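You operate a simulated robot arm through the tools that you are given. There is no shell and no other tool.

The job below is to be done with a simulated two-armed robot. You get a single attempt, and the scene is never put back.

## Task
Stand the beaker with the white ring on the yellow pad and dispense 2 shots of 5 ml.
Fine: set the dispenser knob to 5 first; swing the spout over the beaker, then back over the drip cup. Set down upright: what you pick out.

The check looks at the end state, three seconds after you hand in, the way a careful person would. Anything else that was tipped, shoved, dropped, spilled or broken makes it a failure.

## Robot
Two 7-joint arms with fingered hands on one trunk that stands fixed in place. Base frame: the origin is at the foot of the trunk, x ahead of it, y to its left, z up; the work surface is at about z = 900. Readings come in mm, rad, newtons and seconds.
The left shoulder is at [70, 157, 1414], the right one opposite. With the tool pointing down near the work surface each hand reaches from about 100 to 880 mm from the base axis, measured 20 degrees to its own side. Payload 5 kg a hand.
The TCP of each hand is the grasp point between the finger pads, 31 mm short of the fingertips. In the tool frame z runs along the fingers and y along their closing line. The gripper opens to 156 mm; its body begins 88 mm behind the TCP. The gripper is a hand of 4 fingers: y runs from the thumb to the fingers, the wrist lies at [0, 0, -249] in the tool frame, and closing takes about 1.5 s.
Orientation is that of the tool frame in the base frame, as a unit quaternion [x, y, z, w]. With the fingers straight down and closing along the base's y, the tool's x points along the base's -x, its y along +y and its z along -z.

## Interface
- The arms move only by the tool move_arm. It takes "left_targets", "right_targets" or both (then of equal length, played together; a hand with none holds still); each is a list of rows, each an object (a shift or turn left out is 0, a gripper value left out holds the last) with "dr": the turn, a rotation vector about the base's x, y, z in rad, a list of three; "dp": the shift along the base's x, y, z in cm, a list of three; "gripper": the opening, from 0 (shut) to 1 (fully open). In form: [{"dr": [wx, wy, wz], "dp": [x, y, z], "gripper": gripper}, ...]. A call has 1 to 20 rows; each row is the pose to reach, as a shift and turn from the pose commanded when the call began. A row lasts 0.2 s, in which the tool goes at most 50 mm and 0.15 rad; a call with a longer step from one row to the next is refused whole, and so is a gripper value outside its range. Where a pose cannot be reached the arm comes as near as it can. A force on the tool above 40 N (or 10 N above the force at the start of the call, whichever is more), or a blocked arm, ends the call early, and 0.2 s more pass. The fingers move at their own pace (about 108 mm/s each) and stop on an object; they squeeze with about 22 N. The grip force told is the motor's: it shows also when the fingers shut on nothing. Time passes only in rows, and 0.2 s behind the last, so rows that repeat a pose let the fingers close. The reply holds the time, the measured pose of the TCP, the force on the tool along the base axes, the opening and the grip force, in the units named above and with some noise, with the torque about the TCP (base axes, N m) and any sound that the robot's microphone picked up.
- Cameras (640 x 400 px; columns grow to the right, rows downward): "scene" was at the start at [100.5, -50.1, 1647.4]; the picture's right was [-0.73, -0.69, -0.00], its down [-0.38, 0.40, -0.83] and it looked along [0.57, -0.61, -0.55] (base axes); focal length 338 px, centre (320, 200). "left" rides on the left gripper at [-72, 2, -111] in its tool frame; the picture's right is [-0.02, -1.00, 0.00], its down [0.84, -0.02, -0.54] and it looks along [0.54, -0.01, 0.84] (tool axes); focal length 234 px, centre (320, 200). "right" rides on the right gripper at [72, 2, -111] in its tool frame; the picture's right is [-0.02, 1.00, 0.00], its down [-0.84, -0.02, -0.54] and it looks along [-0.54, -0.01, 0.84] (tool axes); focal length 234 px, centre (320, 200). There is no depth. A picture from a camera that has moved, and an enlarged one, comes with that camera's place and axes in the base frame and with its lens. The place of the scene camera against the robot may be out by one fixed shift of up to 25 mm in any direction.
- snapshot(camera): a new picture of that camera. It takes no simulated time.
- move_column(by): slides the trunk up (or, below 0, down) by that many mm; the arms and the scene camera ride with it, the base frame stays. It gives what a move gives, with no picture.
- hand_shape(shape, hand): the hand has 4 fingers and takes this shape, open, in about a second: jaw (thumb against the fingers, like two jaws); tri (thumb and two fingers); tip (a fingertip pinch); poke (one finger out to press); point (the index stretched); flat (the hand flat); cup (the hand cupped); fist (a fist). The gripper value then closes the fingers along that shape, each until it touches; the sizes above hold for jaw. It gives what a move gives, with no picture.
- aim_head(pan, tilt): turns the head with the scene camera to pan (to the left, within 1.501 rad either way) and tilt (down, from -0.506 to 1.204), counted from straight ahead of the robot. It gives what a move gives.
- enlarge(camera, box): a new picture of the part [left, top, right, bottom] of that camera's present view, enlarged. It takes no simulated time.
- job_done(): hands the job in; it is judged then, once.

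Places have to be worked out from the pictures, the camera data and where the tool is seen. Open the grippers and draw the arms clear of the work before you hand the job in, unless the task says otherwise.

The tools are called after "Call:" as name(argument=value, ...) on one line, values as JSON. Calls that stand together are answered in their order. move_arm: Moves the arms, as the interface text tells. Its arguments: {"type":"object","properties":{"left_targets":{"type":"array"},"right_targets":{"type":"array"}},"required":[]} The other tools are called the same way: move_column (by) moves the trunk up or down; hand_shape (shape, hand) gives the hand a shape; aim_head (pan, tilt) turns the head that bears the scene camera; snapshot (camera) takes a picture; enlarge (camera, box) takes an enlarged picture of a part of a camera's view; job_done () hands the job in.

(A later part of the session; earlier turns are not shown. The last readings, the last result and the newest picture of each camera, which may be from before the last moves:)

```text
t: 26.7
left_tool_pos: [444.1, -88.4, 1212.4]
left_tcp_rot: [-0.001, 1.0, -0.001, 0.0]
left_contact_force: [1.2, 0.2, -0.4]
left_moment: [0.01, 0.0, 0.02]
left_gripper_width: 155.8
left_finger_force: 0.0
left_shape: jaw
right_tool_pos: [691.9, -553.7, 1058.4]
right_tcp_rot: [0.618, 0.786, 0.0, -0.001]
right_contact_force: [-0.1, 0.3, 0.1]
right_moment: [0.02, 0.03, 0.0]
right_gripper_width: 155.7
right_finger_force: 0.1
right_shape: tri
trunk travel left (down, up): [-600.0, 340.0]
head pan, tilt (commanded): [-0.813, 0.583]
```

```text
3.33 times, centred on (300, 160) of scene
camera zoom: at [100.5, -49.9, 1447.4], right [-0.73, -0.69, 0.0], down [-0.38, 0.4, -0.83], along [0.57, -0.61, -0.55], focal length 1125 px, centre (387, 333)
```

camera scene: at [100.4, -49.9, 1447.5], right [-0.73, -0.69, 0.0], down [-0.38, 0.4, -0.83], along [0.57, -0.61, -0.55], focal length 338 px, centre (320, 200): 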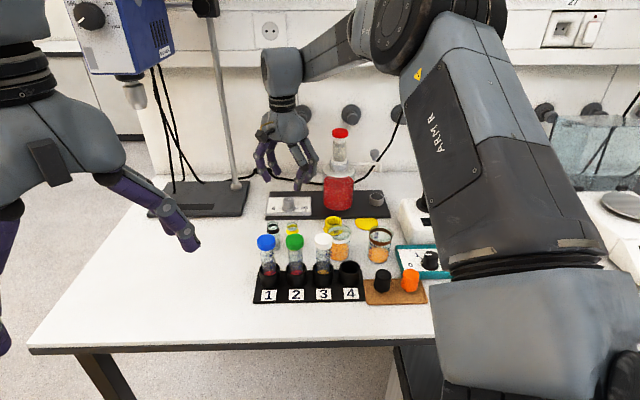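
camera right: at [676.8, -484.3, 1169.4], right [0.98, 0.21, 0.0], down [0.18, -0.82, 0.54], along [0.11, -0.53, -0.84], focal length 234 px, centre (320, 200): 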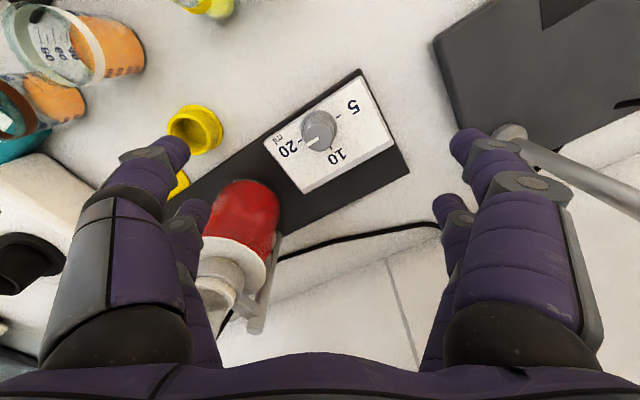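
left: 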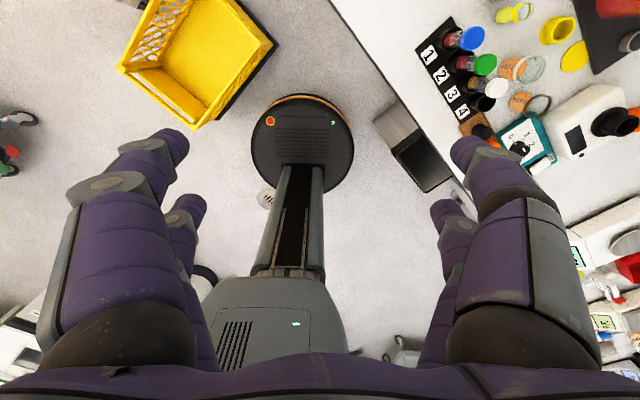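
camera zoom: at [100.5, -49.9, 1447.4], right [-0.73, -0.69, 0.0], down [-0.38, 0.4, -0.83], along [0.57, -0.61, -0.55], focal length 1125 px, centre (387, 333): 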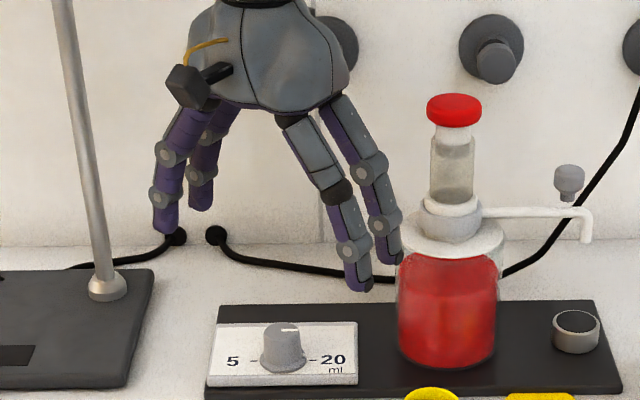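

Open, the tri shape looks like the jaw. I close it in the air here to see how the fingers come together.

Call:
move_arm(right_targets=[{"gripper": 0.3}, {"gripper": 0.0}, {"gripper": 0.0}, {"gripper": 0.0}, {"gripper": 0.0}])

Call:
snapshot(camera="right")

Call:
enlarge(camera="scene", box=[240, 100, 360, 220])

```text
t: 27.9
left_tool_pos: [443.8, -88.9, 1211.7]
left_tcp_rot: [-0.001, 1.0, 0.0, -0.001]
left_contact_force: [-0.4, -0.5, -0.4]
left_moment: [0.0, 0.01, -0.02]
left_gripper_width: 155.9
left_finger_force: 0.1
left_shape: jaw
right_tool_pos: [692.4, -553.8, 1057.3]
right_tcp_rot: [0.618, 0.787, 0.0, -0.001]
right_contact_force: [0.6, -0.4, 0.5]
right_moment: [0.0, 0.0, 0.01]
right_gripper_width: 0.0
right_finger_force: 22.1
right_shape: tri
trunk travel left (down, up): [-600.0, 340.0]
head pan, tilt (commanded): [-0.813, 0.583]
```

```text
taken
camera right: at [676.9, -484.3, 1169.5], right [0.98, 0.21, 0.0], down [0.18, -0.82, 0.54], along [0.11, -0.53, -0.84], focal length 234 px, centre (320, 200)
```

right: 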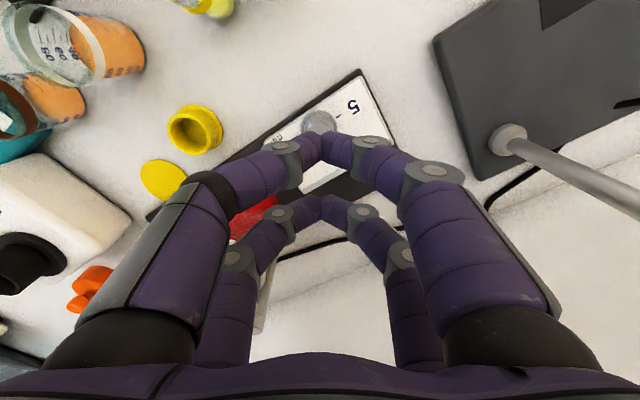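

```text
3.33 times, centred on (300, 160) of scene
camera zoom: at [100.6, -49.9, 1447.4], right [-0.73, -0.69, 0.0], down [-0.38, 0.4, -0.83], along [0.57, -0.61, -0.55], focal length 1125 px, centre (387, 333)
```

zoom: 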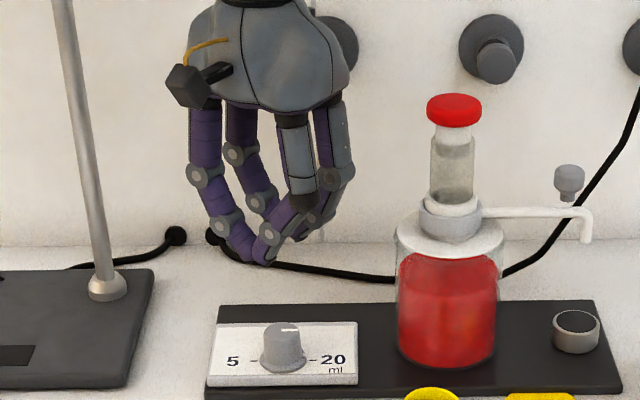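

Tri closes just like the jaw, with finger pairs about 20 mm either side of the axis. I open it and try the "tip" pinch shape.

Call:
hand_shape(hand="right", shape="tip")

Call:
snapshot(camera="right")

Call:
move_arm(right_targets=[{"gripper": 0.5}, {"gripper": 0.2}, {"gripper": 0.2}, {"gripper": 0.2}, {"gripper": 0.2}])

Call:
snapshot(camera="right")

Call:
enlarge(camera="scene", box=[240, 100, 360, 220])

```text
t: 28.8
left_tool_pos: [444.0, -90.2, 1212.3]
left_tcp_rot: [0.0, 1.0, 0.0, 0.0]
left_contact_force: [0.8, 0.9, -1.1]
left_moment: [-0.03, 0.01, 0.03]
left_gripper_width: 155.8
left_finger_force: 0.0
left_shape: jaw
right_tool_pos: [692.9, -555.0, 1057.6]
right_tcp_rot: [0.617, 0.787, -0.001, -0.001]
right_contact_force: [-0.4, -0.2, -0.6]
right_moment: [-0.01, -0.02, 0.01]
right_gripper_width: 156.0
right_finger_force: 0.0
right_shape: tip
trunk travel left (down, up): [-600.0, 340.0]
head pan, tilt (commanded): [-0.813, 0.583]
```

```text
taken
camera right: at [676.9, -484.4, 1169.5], right [0.98, 0.21, 0.0], down [0.18, -0.82, 0.54], along [0.11, -0.53, -0.84], focal length 234 px, centre (320, 200)
```

right: 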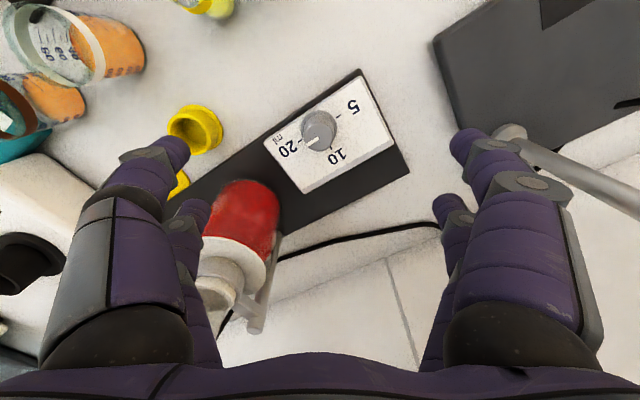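

```text
t: 30.0
left_tool_pos: [443.6, -90.0, 1212.5]
left_tcp_rot: [-0.001, 1.0, 0.0, 0.0]
left_contact_force: [-0.2, 0.5, 0.0]
left_moment: [0.0, 0.02, -0.01]
left_gripper_width: 156.0
left_finger_force: 0.0
left_shape: jaw
right_tool_pos: [692.2, -555.6, 1057.5]
right_tcp_rot: [0.618, 0.786, -0.001, -0.001]
right_contact_force: [-0.5, 0.8, 0.7]
right_moment: [-0.03, -0.01, 0.02]
right_gripper_width: 31.6
right_finger_force: 0.0
right_shape: tip
trunk travel left (down, up): [-600.0, 340.0]
head pan, tilt (commanded): [-0.813, 0.583]
```

```text
taken
camera right: at [676.9, -484.3, 1169.5], right [0.98, 0.21, 0.0], down [0.18, -0.82, 0.54], along [0.11, -0.53, -0.84], focal length 234 px, centre (320, 200)
```

right: 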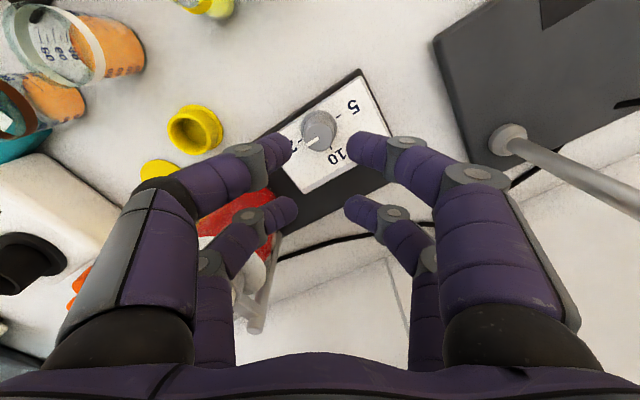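

```text
3.33 times, centred on (300, 160) of scene
camera zoom: at [100.6, -49.9, 1447.4], right [-0.73, -0.69, 0.0], down [-0.38, 0.4, -0.83], along [0.57, -0.61, -0.55], focal length 1125 px, centre (387, 333)
```

zoom: 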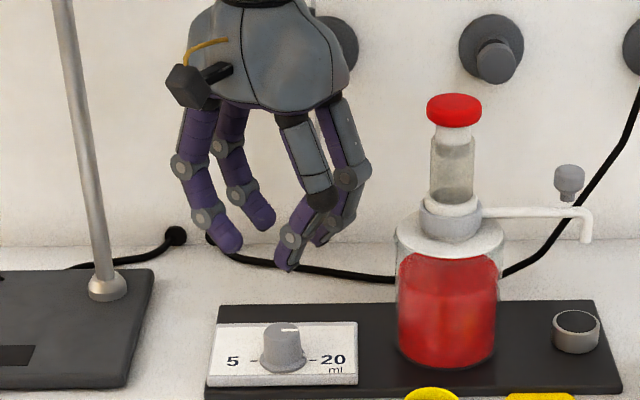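

All the pinch shapes close two against two, so I will pinch the knob with the nearer finger pair, which sits about 20 mm toward the camera side. I offset the hand so that pair straddles the knob axis, open to 70 mm and lower it.

Call:
move_arm(right_targets=[{"dp": [0.2, -0.9, 0], "gripper": 0.45}, {"dp": [0.47, -1.91, 0], "gripper": 0.45}, {"dp": [0.47, -1.91, -4]}, {"dp": [0.47, -1.91, -8]}, {"dp": [0.47, -1.91, -9.8]}, {"dp": [0.47, -1.91, -9.8]}])

Call:
enlarge(camera="right", box=[220, 90, 420, 230])

Call:
enlarge(camera="scene", box=[255, 160, 345, 220])

```text
t: 31.4
left_tool_pos: [443.4, -89.8, 1212.7]
left_tcp_rot: [-0.001, 1.0, 0.001, -0.001]
left_contact_force: [0.0, -0.4, 0.7]
left_moment: [0.07, -0.02, -0.01]
left_gripper_width: 156.1
left_finger_force: 0.1
left_shape: jaw
right_tool_pos: [696.2, -572.3, 959.7]
right_tcp_rot: [0.617, 0.787, 0.0, -0.002]
right_contact_force: [0.3, -0.2, -0.7]
right_moment: [-0.02, 0.0, 0.0]
right_gripper_width: 69.6
right_finger_force: 0.1
right_shape: tip
trunk travel left (down, up): [-600.0, 340.0]
head pan, tilt (commanded): [-0.813, 0.583]
```

```text
2.86 times, centred on (320, 160) of right
camera zoom: at [682.2, -503.7, 1071.3], right [0.98, 0.21, 0.0], down [0.18, -0.82, 0.54], along [0.12, -0.53, -0.84], focal length 669 px, centre (320, 314)
```

zoom: 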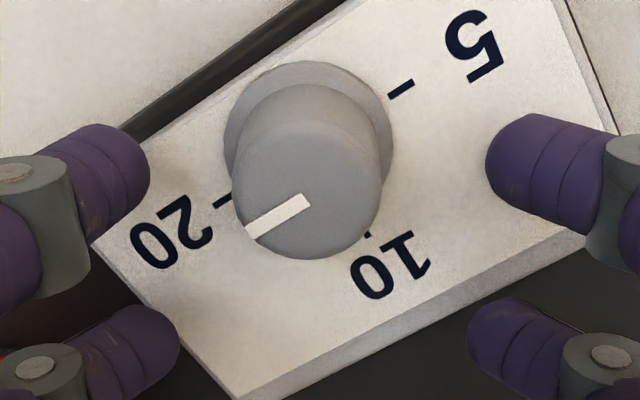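

```text
6.67 times, centred on (300, 190) of scene
camera zoom: at [100.4, -49.8, 1447.4], right [-0.73, -0.69, 0.0], down [-0.38, 0.4, -0.83], along [0.57, -0.61, -0.55], focal length 2251 px, centre (453, 267)
```

zoom: 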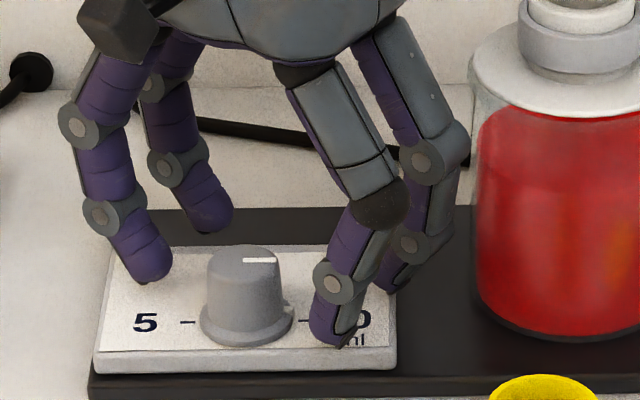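

The near finger pair now lines up with the knob, about 2 mm off centre along the closing line. I correct that, go down 4 mm and close.

Call:
move_arm(right_targets=[{"dp": [-0.19, -0.05, -0.2]}, {"dp": [-0.19, -0.05, -0.4]}, {"dp": [-0.19, -0.05, -0.4], "gripper": 0.25}, {"dp": [-0.19, -0.05, -0.4], "gripper": 0.1}, {"dp": [-0.19, -0.05, -0.4], "gripper": 0.0}, {"dp": [-0.19, -0.05, -0.4], "gripper": 0.0}, {"dp": [-0.19, -0.05, -0.4], "gripper": 0.0}])

Call:
enlarge(camera="right", box=[220, 90, 420, 230])

Call:
enlarge(camera="scene", box=[255, 160, 345, 220])

```text
t: 33.0
left_tool_pos: [443.0, -90.1, 1212.6]
left_tcp_rot: [-0.001, 1.0, 0.001, 0.0]
left_contact_force: [-0.5, -0.2, -0.7]
left_moment: [-0.04, -0.01, -0.03]
left_gripper_width: 155.7
left_finger_force: 0.0
left_shape: jaw
right_tool_pos: [694.8, -574.8, 955.4]
right_tcp_rot: [0.617, 0.787, 0.0, -0.002]
right_contact_force: [-0.6, -0.2, -0.9]
right_moment: [0.01, 0.02, -0.03]
right_gripper_width: 11.6
right_finger_force: 22.0
right_shape: tip
trunk travel left (down, up): [-600.0, 340.0]
head pan, tilt (commanded): [-0.813, 0.583]
```

```text
2.86 times, centred on (320, 160) of right
camera zoom: at [680.1, -504.0, 1067.2], right [0.98, 0.21, 0.0], down [0.18, -0.82, 0.54], along [0.11, -0.53, -0.84], focal length 669 px, centre (320, 314)
```

zoom: 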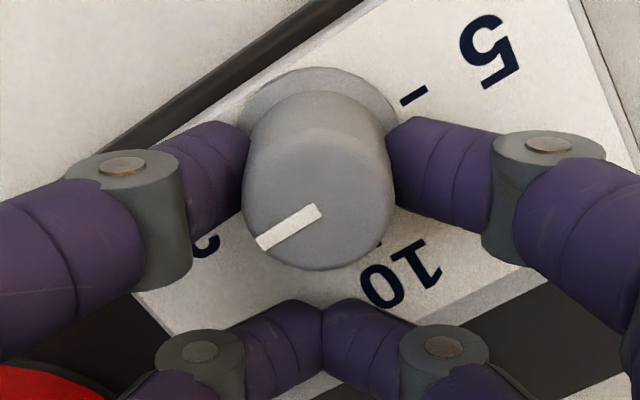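

```text
6.67 times, centred on (300, 190) of scene
camera zoom: at [100.7, -50.1, 1447.4], right [-0.73, -0.69, 0.0], down [-0.38, 0.4, -0.83], along [0.57, -0.61, -0.55], focal length 2251 px, centre (453, 267)
```

zoom: 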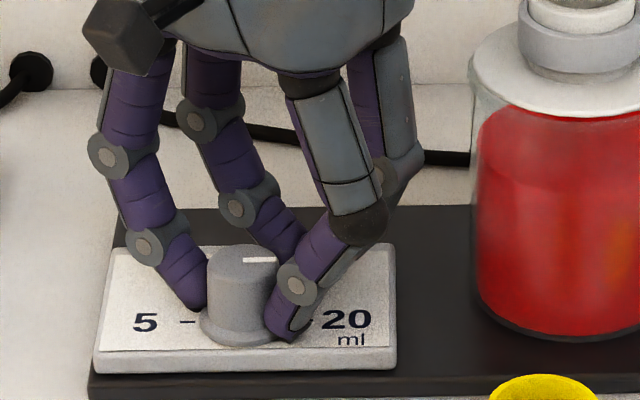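

The near pair is pinching the knob squarely. I turn it counter-clockwise by 1.56 rad about the knob axis, moving the TCP on a 20 mm arc so the pinch stays centred.

Call:
move_arm(right_targets=[{"dr": [0, 0, 0.13], "dp": [0.248, 0.077, 0]}, {"dr": [0, 0, 0.26], "dp": [0.484, 0.185, 0]}, {"dr": [0, 0, 0.39], "dp": [0.704, 0.324, 0]}, {"dr": [0, 0, 0.52], "dp": [0.905, 0.489, 0]}, {"dr": [0, 0, 0.65], "dp": [1.082, 0.679, 0]}, {"dr": [0, 0, 0.78], "dp": [1.233, 0.891, 0]}, {"dr": [0, 0, 0.91], "dp": [1.355, 1.12, 0]}, {"dr": [0, 0, 1.04], "dp": [1.447, 1.363, 0]}, {"dr": [0, 0, 1.17], "dp": [1.506, 1.616, 0]}, {"dr": [0, 0, 1.3], "dp": [1.532, 1.874, 0]}, {"dr": [0, 0, 1.43], "dp": [1.524, 2.134, 0]}, {"dr": [0, 0, 1.56], "dp": [1.483, 2.391, 0]}, {"dr": [0, 0, 1.56], "dp": [1.483, 2.391, 0]}])

Call:
enlarge(camera="right", box=[220, 90, 420, 230])

Call:
enlarge(camera="scene", box=[255, 160, 345, 220])

```text
t: 35.8
left_tool_pos: [444.7, -90.8, 1212.9]
left_tcp_rot: [-0.001, 1.0, 0.001, 0.0]
left_contact_force: [-0.5, 0.4, 0.8]
left_moment: [0.0, 0.0, 0.04]
left_gripper_width: 156.0
left_finger_force: 0.0
left_shape: jaw
right_tool_pos: [710.5, -550.4, 956.0]
right_tcp_rot: [-0.115, 0.993, 0.0, -0.001]
right_contact_force: [2.7, 3.0, -2.2]
right_moment: [0.05, -0.11, -0.04]
right_gripper_width: 11.4
right_finger_force: 22.2
right_shape: tip
trunk travel left (down, up): [-600.0, 340.0]
head pan, tilt (commanded): [-0.813, 0.583]
```

```text
2.86 times, centred on (320, 160) of right
camera zoom: at [640.1, -564.2, 1067.3], right [-0.2, 0.98, 0.0], down [0.82, 0.17, 0.54], along [0.53, 0.11, -0.84], focal length 669 px, centre (320, 314)
```

zoom: 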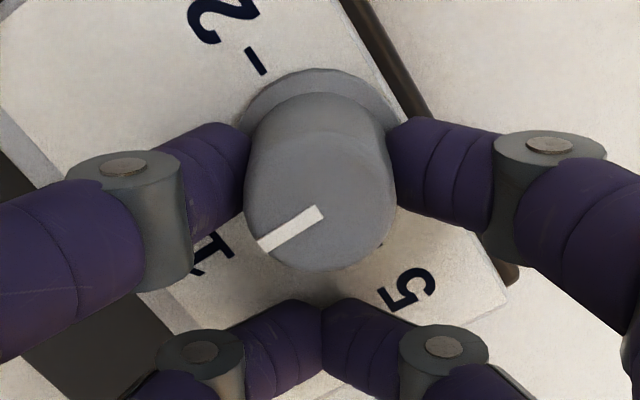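

```text
6.67 times, centred on (300, 190) of scene
camera zoom: at [101.3, -49.9, 1447.3], right [-0.73, -0.69, 0.0], down [-0.38, 0.4, -0.83], along [0.57, -0.61, -0.55], focal length 2251 px, centre (453, 267)
```

zoom: 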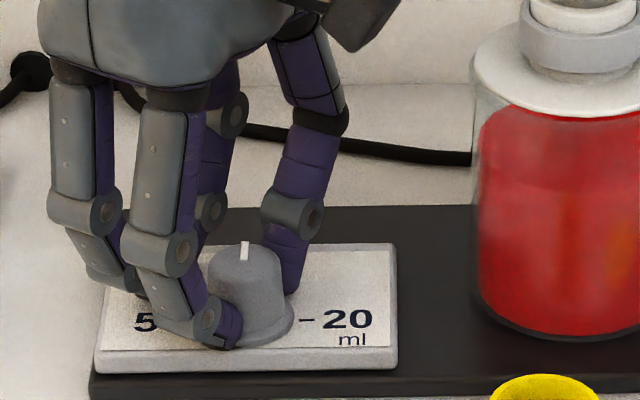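

The knob followed without slip and now points at 10. I continue the turn by another 1.24 rad in the same grip, still inside the yaw range I tested.

Call:
move_arm(right_targets=[{"dr": [0, 0, 0.124], "dp": [-0.07, 0.238, 0]}, {"dr": [0, 0, 0.248], "dp": [-0.169, 0.465, 0]}, {"dr": [0, 0, 0.372], "dp": [-0.296, 0.678, 0]}, {"dr": [0, 0, 0.496], "dp": [-0.447, 0.874, 0]}, {"dr": [0, 0, 0.62], "dp": [-0.622, 1.05, 0]}, {"dr": [0, 0, 0.744], "dp": [-0.817, 1.203, 0]}, {"dr": [0, 0, 0.868], "dp": [-1.03, 1.33, 0]}, {"dr": [0, 0, 0.992], "dp": [-1.257, 1.43, 0]}, {"dr": [0, 0, 1.116], "dp": [-1.494, 1.502, 0]}, {"dr": [0, 0, 1.24], "dp": [-1.738, 1.543, 0]}, {"dr": [0, 0, 1.24], "dp": [-1.738, 1.543, 0]}])

Call:
enlarge(camera="right", box=[220, 90, 420, 230])

Call:
enlarge(camera="scene", box=[255, 160, 345, 220])

```text
t: 38.2
left_tool_pos: [444.3, -89.0, 1212.2]
left_tcp_rot: [-0.001, 1.0, 0.0, 0.0]
left_contact_force: [-0.3, 0.4, -0.1]
left_moment: [0.0, 0.0, -0.01]
left_gripper_width: 155.9
left_finger_force: 0.1
left_shape: jaw
right_tool_pos: [693.7, -533.5, 955.7]
right_tcp_rot: [-0.67, 0.742, 0.0, -0.001]
right_contact_force: [0.6, 7.9, -5.7]
right_moment: [0.32, -0.06, -0.03]
right_gripper_width: 11.7
right_finger_force: 22.0
right_shape: tip
trunk travel left (down, up): [-600.0, 340.0]
head pan, tilt (commanded): [-0.813, 0.583]
```

```text
2.86 times, centred on (320, 160) of right
camera zoom: at [683.7, -605.4, 1067.5], right [-0.99, 0.12, 0.0], down [0.1, 0.83, 0.54], along [0.07, 0.54, -0.84], focal length 669 px, centre (320, 314)
```

zoom: 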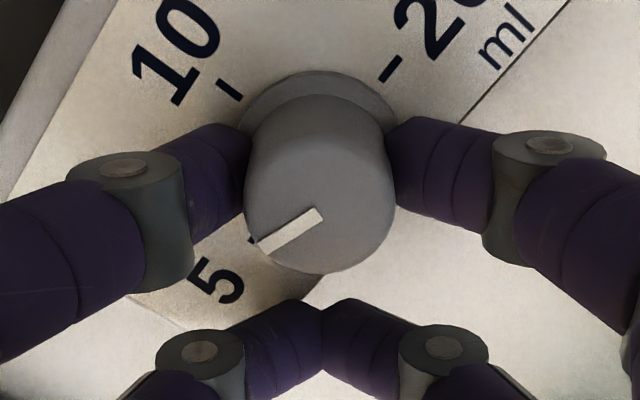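

```text
6.67 times, centred on (300, 190) of scene
camera zoom: at [101.4, -49.0, 1447.4], right [-0.73, -0.69, 0.0], down [-0.38, 0.4, -0.83], along [0.57, -0.61, -0.55], focal length 2251 px, centre (453, 267)
```

zoom: 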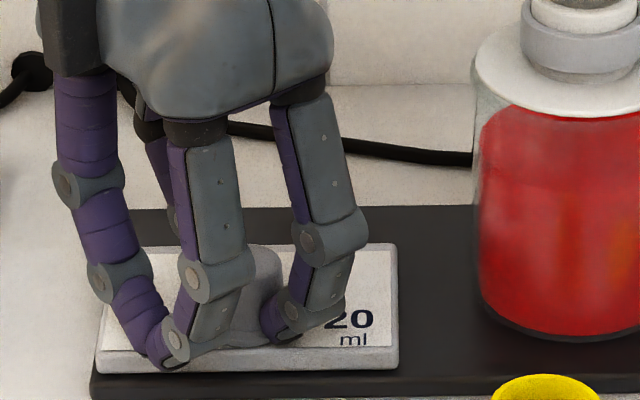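

The knob turned another 1.24 rad without slipping and is about 0.34 rad short of 5. I open the fingers around it, turn the hand back 1.0 rad about the same axis, and look before re-gripping.

Call:
move_arm(right_targets=[{"gripper": 0.4}, {"gripper": 0.4}, {"gripper": 0.4}, {"dr": [0, 0, -0.125], "dp": [0.246, -0.042, 0]}, {"dr": [0, 0, -0.25], "dp": [0.486, -0.114, 0]}, {"dr": [0, 0, -0.375], "dp": [0.714, -0.216, 0]}, {"dr": [0, 0, -0.5], "dp": [0.928, -0.345, 0]}, {"dr": [0, 0, -0.625], "dp": [1.124, -0.5, 0]}, {"dr": [0, 0, -0.75], "dp": [1.299, -0.678, 0]}, {"dr": [0, 0, -0.875], "dp": [1.451, -0.876, 0]}, {"dr": [0, 0, -1.0], "dp": [1.576, -1.092, 0]}, {"dr": [0, 0, -1.0], "dp": [1.576, -1.092, 0]}])

Call:
enlarge(camera="right", box=[220, 90, 420, 230])

Call:
enlarge(camera="scene", box=[255, 160, 345, 220])

```text
t: 40.8
left_tool_pos: [443.4, -88.6, 1211.8]
left_tcp_rot: [-0.001, 1.0, 0.0, 0.0]
left_contact_force: [0.1, 0.9, -0.2]
left_moment: [0.03, -0.01, 0.03]
left_gripper_width: 156.1
left_finger_force: 0.0
left_shape: jaw
right_tool_pos: [707.9, -546.3, 955.4]
right_tcp_rot: [-0.231, 0.973, -0.002, 0.0]
right_contact_force: [0.2, 0.0, 0.5]
right_moment: [-0.04, 0.02, 0.0]
right_gripper_width: 62.0
right_finger_force: 0.0
right_shape: tip
trunk travel left (down, up): [-600.0, 340.0]
head pan, tilt (commanded): [-0.813, 0.583]
```

```text
2.86 times, centred on (320, 160) of right
camera zoom: at [642.8, -576.9, 1067.8], right [-0.43, 0.9, 0.0], down [0.76, 0.36, 0.54], along [0.49, 0.23, -0.84], focal length 669 px, centre (320, 314)
```

zoom: 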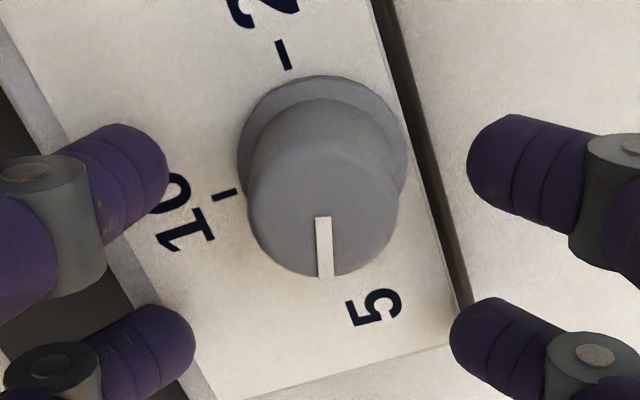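

```text
6.67 times, centred on (300, 190) of scene
camera zoom: at [100.5, -49.9, 1447.4], right [-0.73, -0.69, 0.0], down [-0.38, 0.4, -0.83], along [0.57, -0.61, -0.55], focal length 2251 px, centre (453, 267)
```

zoom: 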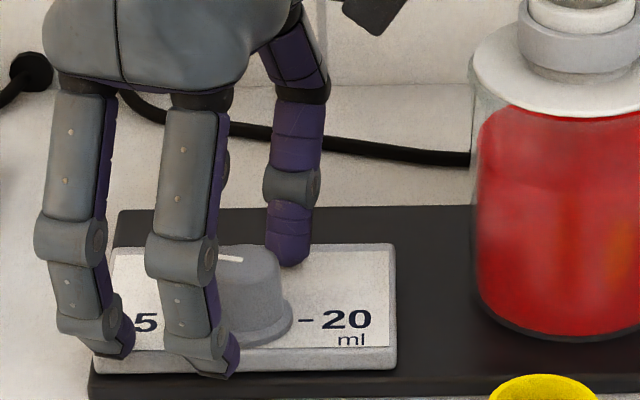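

The pointer now stands just short of 5, as expected. I close on the knob again and turn the last 0.34 rad, then open to look.

Call:
move_arm(right_targets=[{"gripper": 0.2}, {"gripper": 0.0}, {"gripper": 0.0}, {"gripper": 0.0}, {"gripper": 0.0}, {"dr": [0, 0, 0.113], "dp": [-0.112, 0.196, 0]}, {"dr": [0, 0, 0.227], "dp": [-0.248, 0.379, 0]}, {"dr": [0, 0, 0.34], "dp": [-0.401, 0.545, 0]}, {"dr": [0, 0, 0.34], "dp": [-0.401, 0.545, 0]}])

Call:
enlarge(camera="right", box=[220, 90, 420, 230])

Call:
move_arm(right_targets=[{"gripper": 0.4}, {"gripper": 0.4}, {"gripper": 0.4}, {"dp": [0, 0, 4]}, {"dp": [0, 0, 8]}])

Call:
enlarge(camera="right", box=[220, 70, 420, 210])

Call:
enlarge(camera="scene", box=[255, 160, 345, 220])

```text
t: 42.8
left_tool_pos: [443.3, -88.1, 1212.0]
left_tcp_rot: [-0.001, 1.0, 0.0, 0.0]
left_contact_force: [-0.7, -0.1, -0.3]
left_moment: [0.0, 0.0, -0.04]
left_gripper_width: 156.0
left_finger_force: 0.1
left_shape: jaw
right_tool_pos: [705.1, -541.7, 955.2]
right_tcp_rot: [-0.394, 0.919, -0.001, 0.0]
right_contact_force: [1.4, -0.7, -0.6]
right_moment: [-0.02, -0.04, -0.12]
right_gripper_width: 11.5
right_finger_force: 21.1
right_shape: tip
trunk travel left (down, up): [-600.0, 340.0]
head pan, tilt (commanded): [-0.813, 0.583]
```

```text
2.86 times, centred on (320, 160) of right
camera zoom: at [653.3, -591.1, 1067.6], right [-0.71, 0.71, 0.0], down [0.59, 0.59, 0.54], along [0.39, 0.38, -0.84], focal length 669 px, centre (320, 314)
```

zoom: 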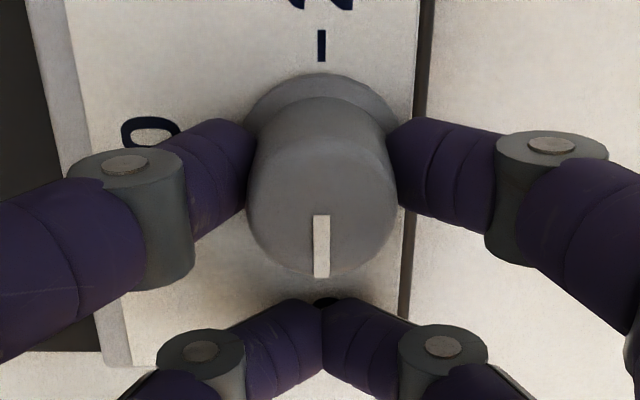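

```text
t: 44.0
left_tool_pos: [443.2, -88.2, 1212.6]
left_tcp_rot: [0.0, 1.0, 0.0, 0.001]
left_contact_force: [0.3, 0.2, 0.2]
left_moment: [-0.03, 0.0, 0.01]
left_gripper_width: 156.0
left_finger_force: 0.0
left_shape: jaw
right_tool_pos: [702.3, -539.5, 1037.4]
right_tcp_rot: [-0.393, 0.919, -0.002, 0.0]
right_contact_force: [-0.5, -0.6, 0.6]
right_moment: [-0.01, -0.01, 0.0]
right_gripper_width: 62.3
right_finger_force: 0.0
right_shape: tip
trunk travel left (down, up): [-600.0, 340.0]
head pan, tilt (commanded): [-0.813, 0.583]
```

```text
2.86 times, centred on (320, 140) of right
camera zoom: at [651.4, -590.2, 1149.1], right [-0.71, 0.71, 0.0], down [0.59, 0.59, 0.54], along [0.39, 0.38, -0.84], focal length 669 px, centre (320, 371)
```

zoom: 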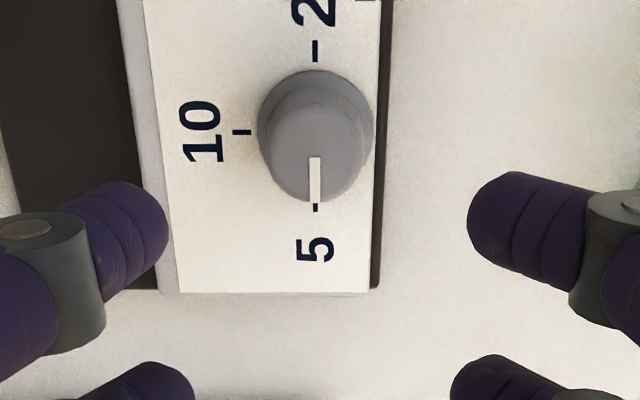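

```text
6.67 times, centred on (300, 190) of scene
camera zoom: at [99.5, -49.0, 1447.5], right [-0.73, -0.69, 0.0], down [-0.38, 0.4, -0.84], along [0.57, -0.61, -0.55], focal length 2251 px, centre (453, 267)
```

zoom: 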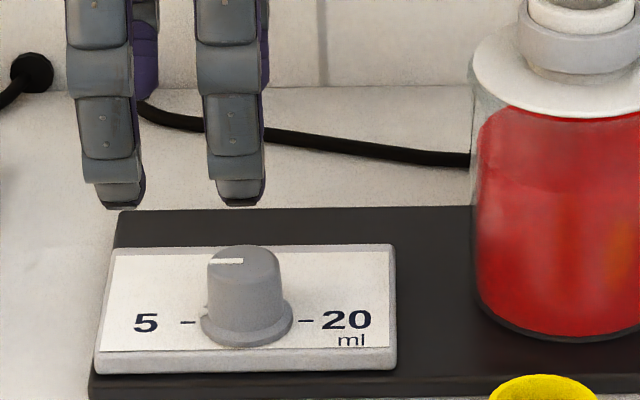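

The knob now points exactly at 5, and this view also shows the dispenser's long axis lies at about 46° in the base frame. Next is the white-ring beaker near (484,-526). I will grip it with the closing line tilted about 15° past the dispenser's cross axis, which keeps the fingers clear of the brown-ring beaker and tube 3. I move above it at a safe height and look.

Call:
move_arm(right_targets=[{"dp": [0, 0, 4]}, {"dp": [-2, 0.1, 7.3], "dr": [0, 0, 0.04]}, {"dp": [-6.2, 0.4, 7.3], "dr": [0, 0, 0.09]}, {"dp": [-10.4, 0.7, 7.3], "dr": [0, 0, 0.14]}, {"dp": [-14.6, 1.0, 7.3], "dr": [0, 0, 0.19]}, {"dp": [-18.8, 1.2, 7.3], "dr": [0, 0, 0.24]}, {"dp": [-21.8, 1.35, 7.3], "dr": [0, 0, 0.26]}, {"dp": [-21.8, 1.35, 7.3], "dr": [0, 0, 0.26]}])

Call:
snapshot(camera="right")

Call:
snapshot(camera="scene")

```text
t: 45.8
left_tool_pos: [444.8, -88.4, 1212.6]
left_tcp_rot: [-0.001, 1.0, 0.001, 0.001]
left_contact_force: [-0.3, 1.0, -0.2]
left_moment: [-0.02, 0.02, -0.03]
left_gripper_width: 156.3
left_finger_force: 0.0
left_shape: jaw
right_tool_pos: [484.8, -526.8, 1109.1]
right_tcp_rot: [-0.509, 0.861, 0.0, -0.001]
right_contact_force: [0.3, -0.3, 0.0]
right_moment: [0.02, 0.06, -0.01]
right_gripper_width: 62.3
right_finger_force: 0.1
right_shape: tip
trunk travel left (down, up): [-600.0, 340.0]
head pan, tilt (commanded): [-0.813, 0.583]
```

```text
taken
camera right: at [449.6, -588.9, 1220.6], right [-0.86, 0.5, 0.0], down [0.42, 0.73, 0.54], along [0.27, 0.47, -0.84], focal length 234 px, centre (320, 200)
```

right: 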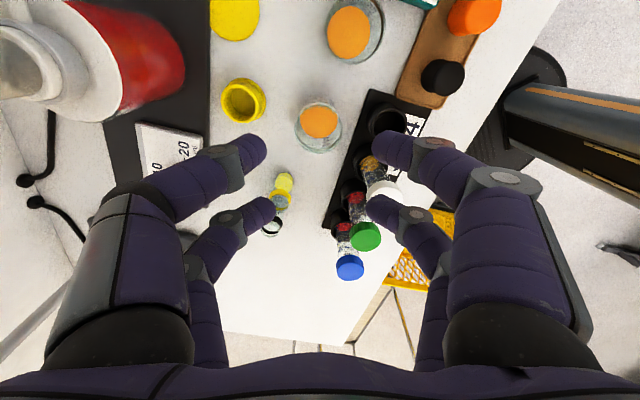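

```text
taken
camera scene: at [101.7, -49.7, 1447.3], right [-0.73, -0.69, 0.0], down [-0.38, 0.4, -0.83], along [0.57, -0.61, -0.55], focal length 338 px, centre (320, 200)
```

scene: 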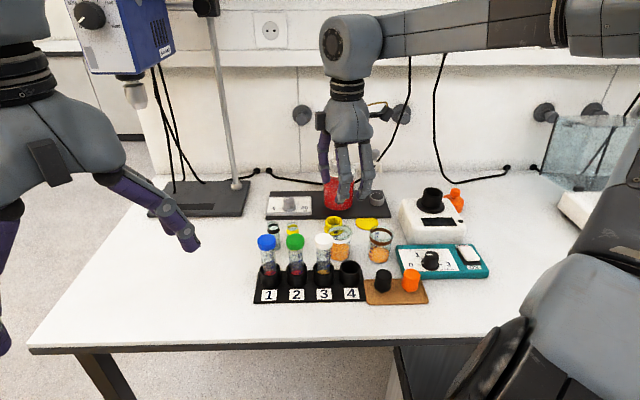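

The beaker appears almost under the hand. I enlarge to measure its rim and the neighbours around it.

Call:
enlarge(camera="right", box=[260, 80, 380, 170])

Call:
enlarge(camera="right", box=[220, 0, 440, 200])

Call:
enlarge(camera="scene", box=[250, 200, 410, 310])

```text
4.44 times, centred on (320, 125) of right
camera zoom: at [449.6, -588.9, 1220.6], right [-0.86, 0.5, 0.0], down [0.42, 0.73, 0.54], along [0.27, 0.47, -0.84], focal length 1041 px, centre (320, 533)
```

zoom: 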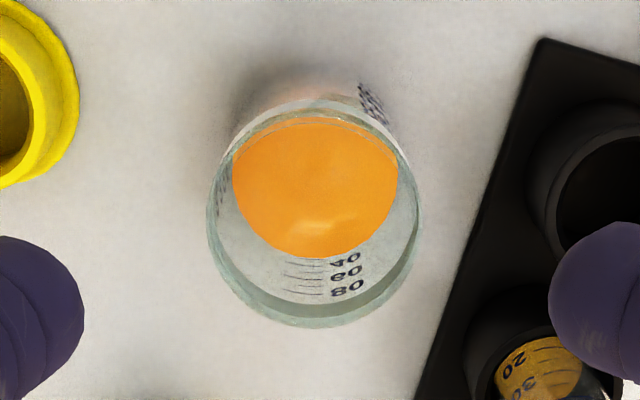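

```text
2.00 times, centred on (330, 100) of right
camera zoom: at [449.6, -588.9, 1220.6], right [-0.86, 0.5, 0.0], down [0.42, 0.73, 0.54], along [0.27, 0.47, -0.84], focal length 468 px, centre (300, 400)
```

zoom: 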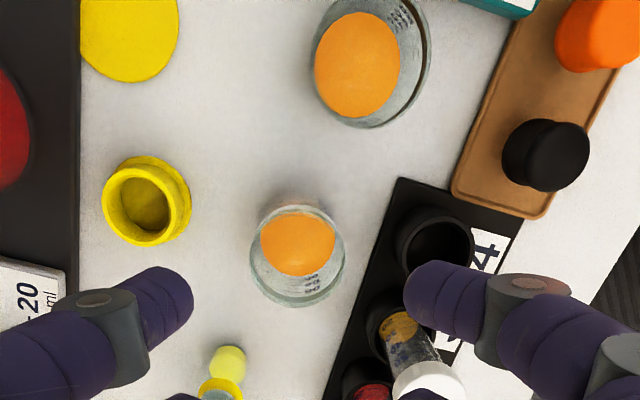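

```text
3.64 times, centred on (330, 255) of scene
camera zoom: at [101.7, -49.7, 1447.3], right [-0.73, -0.69, 0.0], down [-0.38, 0.4, -0.83], along [0.57, -0.61, -0.55], focal length 1228 px, centre (284, 0)
```

zoom: 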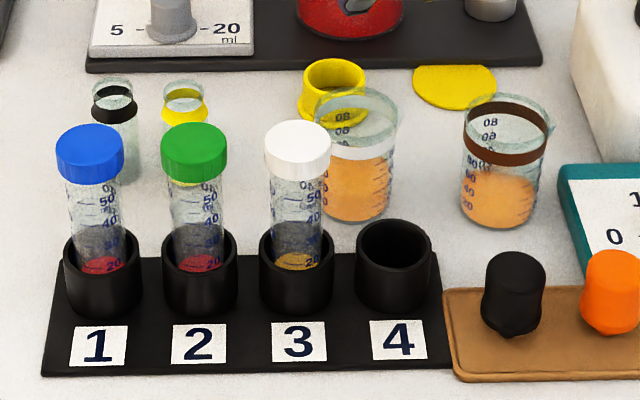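

The rim centre is within about 1 mm of the hand axis, with the rim at about z=970 and about 51 mm across. I turn the hand 0.14 rad further to gain room from tube 3's cap, open to 70 mm and lower until the fingertips are just above the rim.

Call:
move_arm(right_targets=[{"dr": [0, 0, 0.14], "gripper": 0.45}, {"dr": [0, 0, 0.14], "dp": [0, -0.05, -3]}, {"dr": [0, 0, 0.14], "dp": [0, -0.05, -6]}, {"dr": [0, 0, 0.14], "dp": [0, -0.05, -8.8]}, {"dr": [0, 0, 0.14], "dp": [0, -0.05, -8.8]}])

Call:
snapshot(camera="right")

Call:
enlarge(camera="scene", box=[260, 140, 400, 290])

```text
t: 47.0
left_tool_pos: [442.8, -88.4, 1213.1]
left_tcp_rot: [-0.001, 1.0, 0.001, 0.0]
left_contact_force: [1.1, 0.4, 0.0]
left_moment: [-0.01, -0.02, 0.01]
left_gripper_width: 155.9
left_finger_force: 0.1
left_shape: jaw
right_tool_pos: [483.7, -527.3, 1021.3]
right_tcp_rot: [-0.568, 0.823, -0.001, 0.0]
right_contact_force: [-0.7, 0.7, -0.4]
right_moment: [0.03, 0.0, -0.03]
right_gripper_width: 69.7
right_finger_force: 0.1
right_shape: tip
trunk travel left (down, up): [-600.0, 340.0]
head pan, tilt (commanded): [-0.813, 0.583]
```

```text
taken
camera right: at [457.9, -593.3, 1132.8], right [-0.93, 0.38, 0.0], down [0.32, 0.78, 0.54], along [0.21, 0.5, -0.84], focal length 234 px, centre (320, 200)
```

right: 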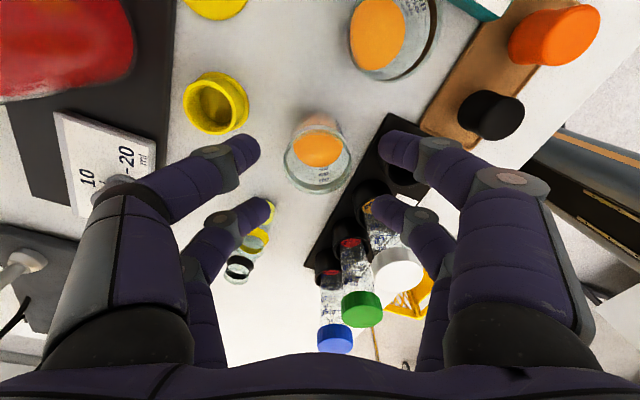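

```text
2.67 times, centred on (330, 215) of scene
camera zoom: at [100.4, -49.6, 1447.4], right [-0.73, -0.69, 0.0], down [-0.38, 0.4, -0.83], along [0.57, -0.61, -0.55], focal length 900 px, centre (293, 160)
```

zoom: 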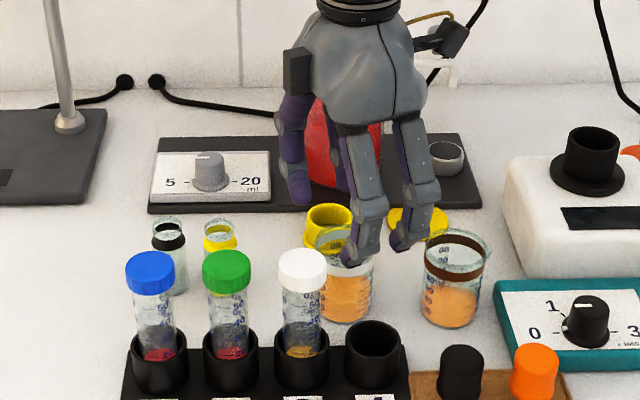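

The fingers are spaced well clear of tube 3 and the brown-ring beaker. I enlarge the hand view to re-measure the rim centre at this closer range.

Call:
enlarge(camera="right", box=[260, 100, 380, 220])

Call:
enlarge(camera="scene", box=[310, 210, 390, 270])

```text
3.33 times, centred on (320, 160) of right
camera zoom: at [457.9, -593.3, 1132.8], right [-0.93, 0.38, 0.0], down [0.32, 0.78, 0.54], along [0.21, 0.5, -0.84], focal length 781 px, centre (320, 333)
```

zoom: 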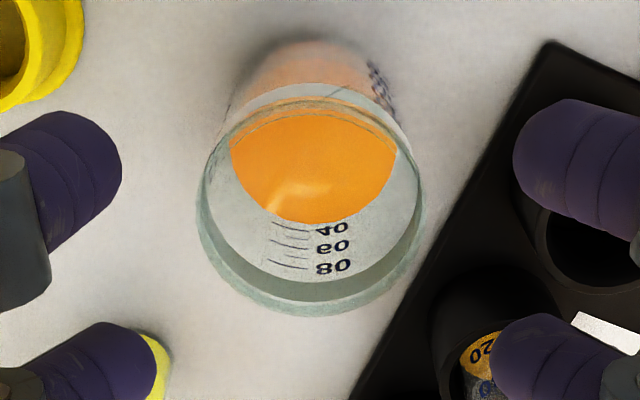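

```text
6.67 times, centred on (350, 240) of scene
camera zoom: at [100.4, -49.6, 1447.4], right [-0.73, -0.69, 0.0], down [-0.38, 0.4, -0.83], along [0.57, -0.61, -0.55], focal length 2251 px, centre (120, -67)
```

zoom: 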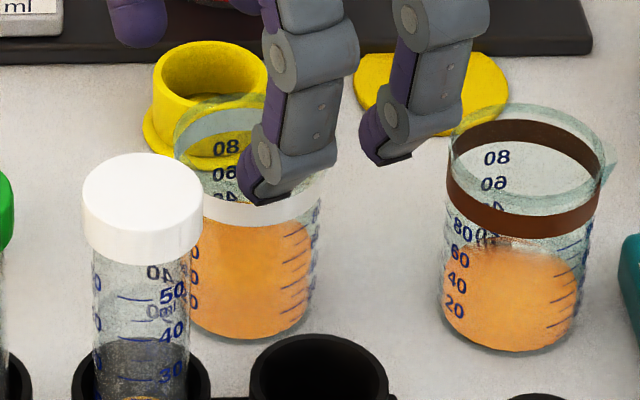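

The closer view puts the rim centre at about (484,-530) with the rim at z=975. I shift 3 mm in y, lower to about z=950 and check before closing.

Call:
move_arm(right_targets=[{"dp": [0, -0.3, 0]}, {"dp": [0, -0.3, -2.5]}, {"dp": [0, -0.3, -5]}, {"dp": [0, -0.3, -7.1]}, {"dp": [0, -0.3, -7.1]}])

Call:
snapshot(camera="right")

Call:
enlarge(camera="scene", box=[280, 180, 400, 290])

```text
t: 48.2
left_tool_pos: [442.5, -88.4, 1212.7]
left_tcp_rot: [0.0, 1.0, -0.001, 0.0]
left_contact_force: [0.3, 0.4, -0.4]
left_moment: [0.02, 0.01, 0.01]
left_gripper_width: 155.7
left_finger_force: 0.1
left_shape: jaw
right_tool_pos: [487.2, -528.7, 952.9]
right_tcp_rot: [-0.567, 0.824, -0.002, 0.001]
right_contact_force: [7.6, -2.9, 16.3]
right_moment: [0.6, 0.61, -0.2]
right_gripper_width: 67.3
right_finger_force: 0.1
right_shape: tip
trunk travel left (down, up): [-600.0, 340.0]
head pan, tilt (commanded): [-0.813, 0.583]
```

```text
taken
camera right: at [459.3, -595.4, 1064.4], right [-0.93, 0.38, -0.01], down [0.31, 0.78, 0.54], along [0.21, 0.5, -0.84], focal length 234 px, centre (320, 200)
```

right: 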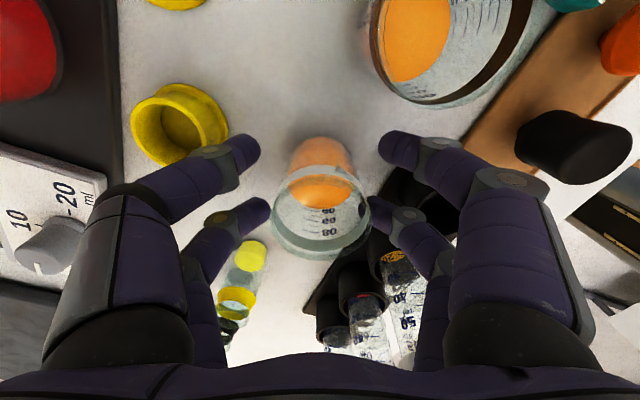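

```text
3.64 times, centred on (340, 235) of scene
camera zoom: at [100.2, -48.7, 1447.8], right [-0.73, -0.69, 0.0], down [-0.38, 0.4, -0.83], along [0.57, -0.61, -0.55], focal length 1228 px, centre (247, 73)
```

zoom: 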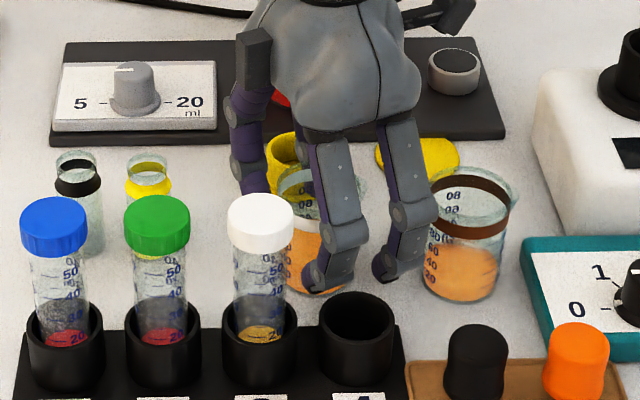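

The tool feels 16 N upward, so a fingertip is touching something, most likely the rim of a rack holder. I back up at once by 25 mm and look.

Call:
move_arm(right_targets=[{"dp": [0, 0, 1.2]}, {"dp": [0, 0, 2.5]}, {"dp": [0, 0, 2.5]}])

Call:
snapshot(camera="right")

Call:
enlarge(camera="right", box=[250, 110, 450, 280])

Call:
enlarge(camera="scene", box=[250, 200, 410, 310])

```text
t: 49.0
left_tool_pos: [444.5, -90.0, 1212.0]
left_tcp_rot: [-0.001, 1.0, 0.0, 0.0]
left_contact_force: [0.5, 0.3, 0.1]
left_moment: [-0.04, 0.0, 0.0]
left_gripper_width: 155.9
left_finger_force: 0.0
left_shape: jaw
right_tool_pos: [486.2, -531.1, 976.0]
right_tcp_rot: [-0.567, 0.824, 0.0, -0.001]
right_contact_force: [0.0, 0.4, 0.3]
right_moment: [0.03, 0.02, 0.04]
right_gripper_width: 69.9
right_finger_force: 0.1
right_shape: tip
trunk travel left (down, up): [-600.0, 340.0]
head pan, tilt (commanded): [-0.813, 0.583]
```

```text
taken
camera right: at [458.9, -597.0, 1086.0], right [-0.93, 0.38, 0.0], down [0.32, 0.78, 0.54], along [0.2, 0.5, -0.84], focal length 234 px, centre (320, 200)
```

right: 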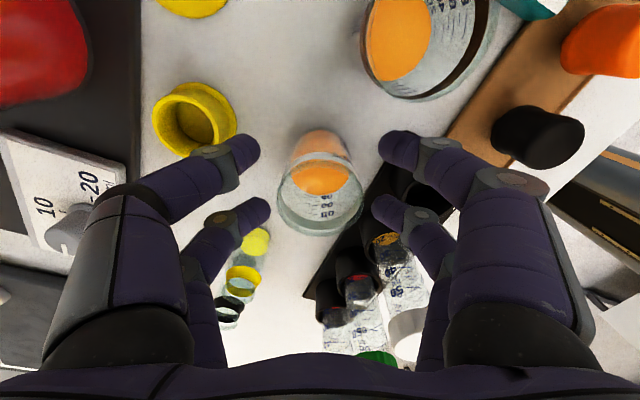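

```text
2.35 times, centred on (350, 195) of right
camera zoom: at [458.9, -597.0, 1086.0], right [-0.93, 0.38, 0.0], down [0.32, 0.78, 0.54], along [0.2, 0.5, -0.84], focal length 551 px, centre (249, 212)
```

zoom: 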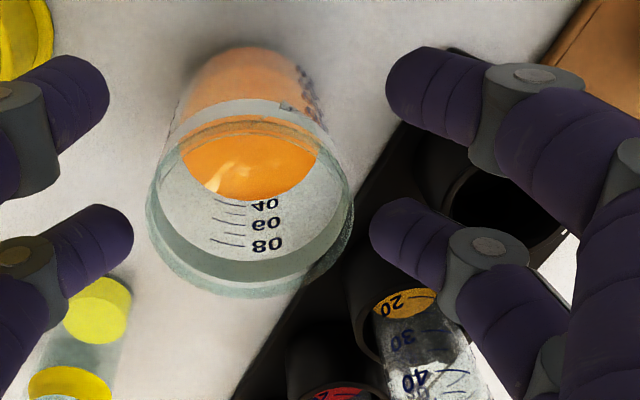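

```text
3.64 times, centred on (330, 255) of scene
camera zoom: at [101.1, -50.3, 1447.3], right [-0.73, -0.69, 0.0], down [-0.38, 0.4, -0.83], along [0.57, -0.61, -0.55], focal length 1228 px, centre (284, 0)
```

zoom: 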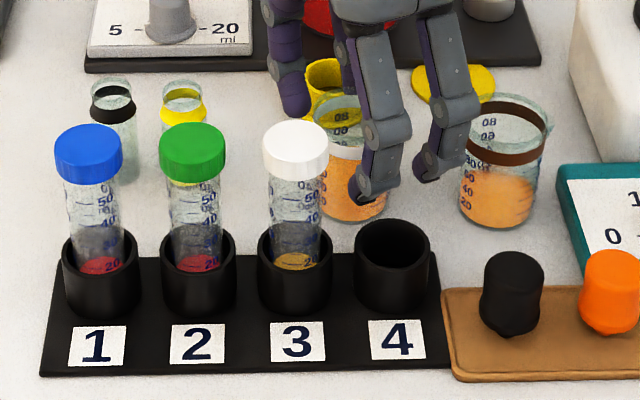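

The beaker and rack look unmoved, and the touch was a fingertip on a holder rim at about z=925–930. I will grip the beaker higher, with the fingertips at about z=934, and the base and rim views show the beaker centred under the hand. I lower 11 mm and close.

Call:
move_arm(right_targets=[{"dp": [0, 0, -0.6]}, {"dp": [0, 0, -1.1]}, {"dp": [0, 0, -1.1], "gripper": 0.38}, {"dp": [0, 0, -1.1], "gripper": 0.3}, {"dp": [0, 0, -1.1], "gripper": 0.2}, {"dp": [0, 0, -1.1], "gripper": 0.1}, {"dp": [0, 0, -1.1], "gripper": 0.0}, {"dp": [0, 0, -1.1], "gripper": 0.0}])

Call:
snapshot(camera="right")

Call:
enlarge(camera="scene", box=[270, 180, 400, 290])

```text
t: 50.8
left_tool_pos: [442.5, -89.2, 1212.7]
left_tcp_rot: [0.0, 1.0, 0.0, 0.0]
left_contact_force: [-0.4, 0.5, -0.1]
left_moment: [0.0, 0.01, -0.01]
left_gripper_width: 156.2
left_finger_force: 0.1
left_shape: jaw
right_tool_pos: [487.0, -530.3, 964.0]
right_tcp_rot: [-0.567, 0.823, -0.001, -0.001]
right_contact_force: [-0.5, -0.2, 0.0]
right_moment: [-0.01, 0.01, 0.0]
right_gripper_width: 21.0
right_finger_force: 21.8
right_shape: tip
trunk travel left (down, up): [-600.0, 340.0]
head pan, tilt (commanded): [-0.813, 0.583]
```

```text
taken
camera right: at [458.9, -596.6, 1075.5], right [-0.93, 0.38, 0.0], down [0.32, 0.78, 0.54], along [0.21, 0.5, -0.84], focal length 234 px, centre (320, 200)
```

right: 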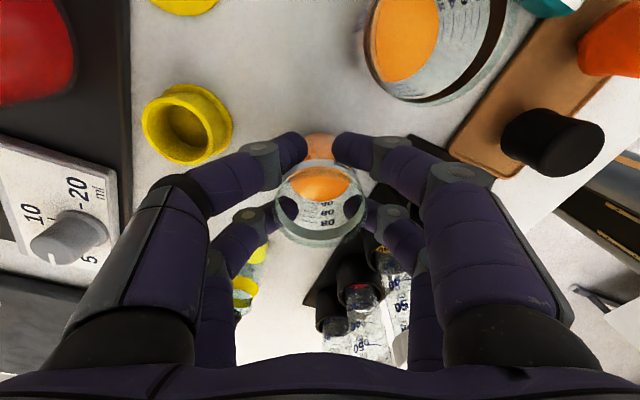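

```text
3.64 times, centred on (335, 235) of scene
camera zoom: at [100.5, -50.0, 1447.4], right [-0.73, -0.69, 0.0], down [-0.38, 0.4, -0.83], along [0.57, -0.61, -0.55], focal length 1228 px, centre (266, 73)
```

zoom: 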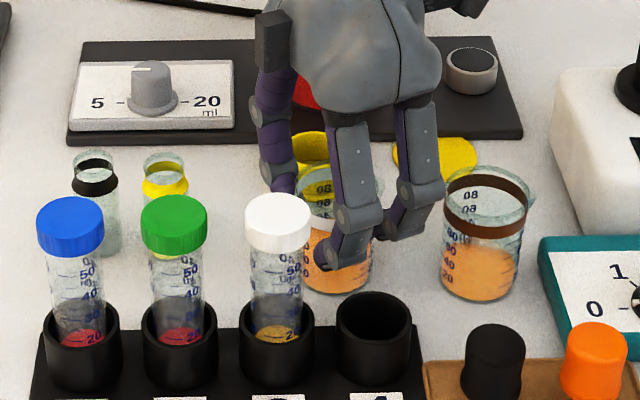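

The grip force is 22 N with a reading of 21 mm, and the near finger pair seems closer together than the far pair. I zoom in on the grip before lifting.

Call:
enlarge(camera="right", box=[240, 120, 400, 260])

Call:
enlarge(camera="scene", box=[320, 200, 380, 265])

```text
2.86 times, centred on (320, 190) of right
camera zoom: at [458.9, -596.6, 1075.5], right [-0.93, 0.38, 0.0], down [0.32, 0.78, 0.54], along [0.21, 0.5, -0.84], focal length 669 px, centre (320, 229)
```

zoom: 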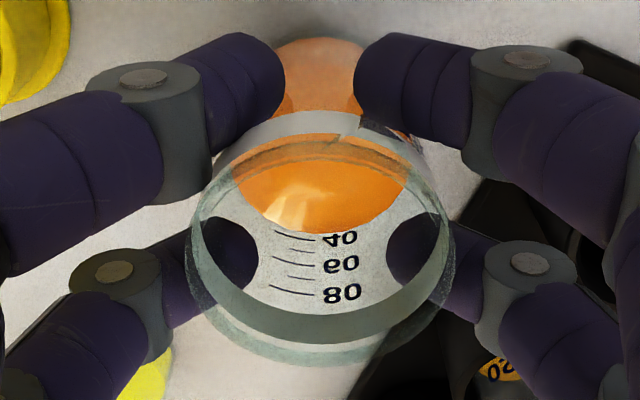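

```text
6.15 times, centred on (350, 232) of scene
camera zoom: at [100.5, -50.0, 1447.4], right [-0.73, -0.69, 0.0], down [-0.38, 0.4, -0.83], along [0.57, -0.61, -0.55], focal length 2078 px, centre (135, 0)
```

zoom: 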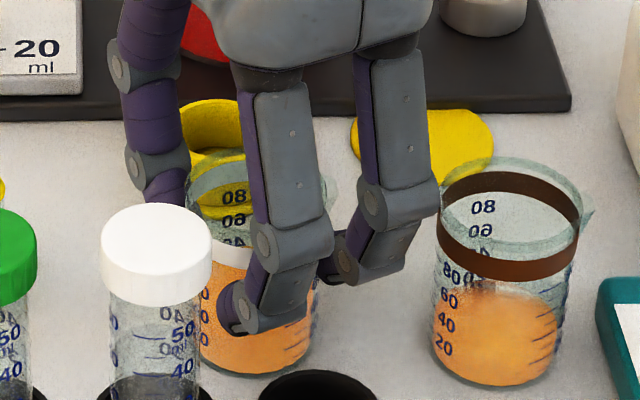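

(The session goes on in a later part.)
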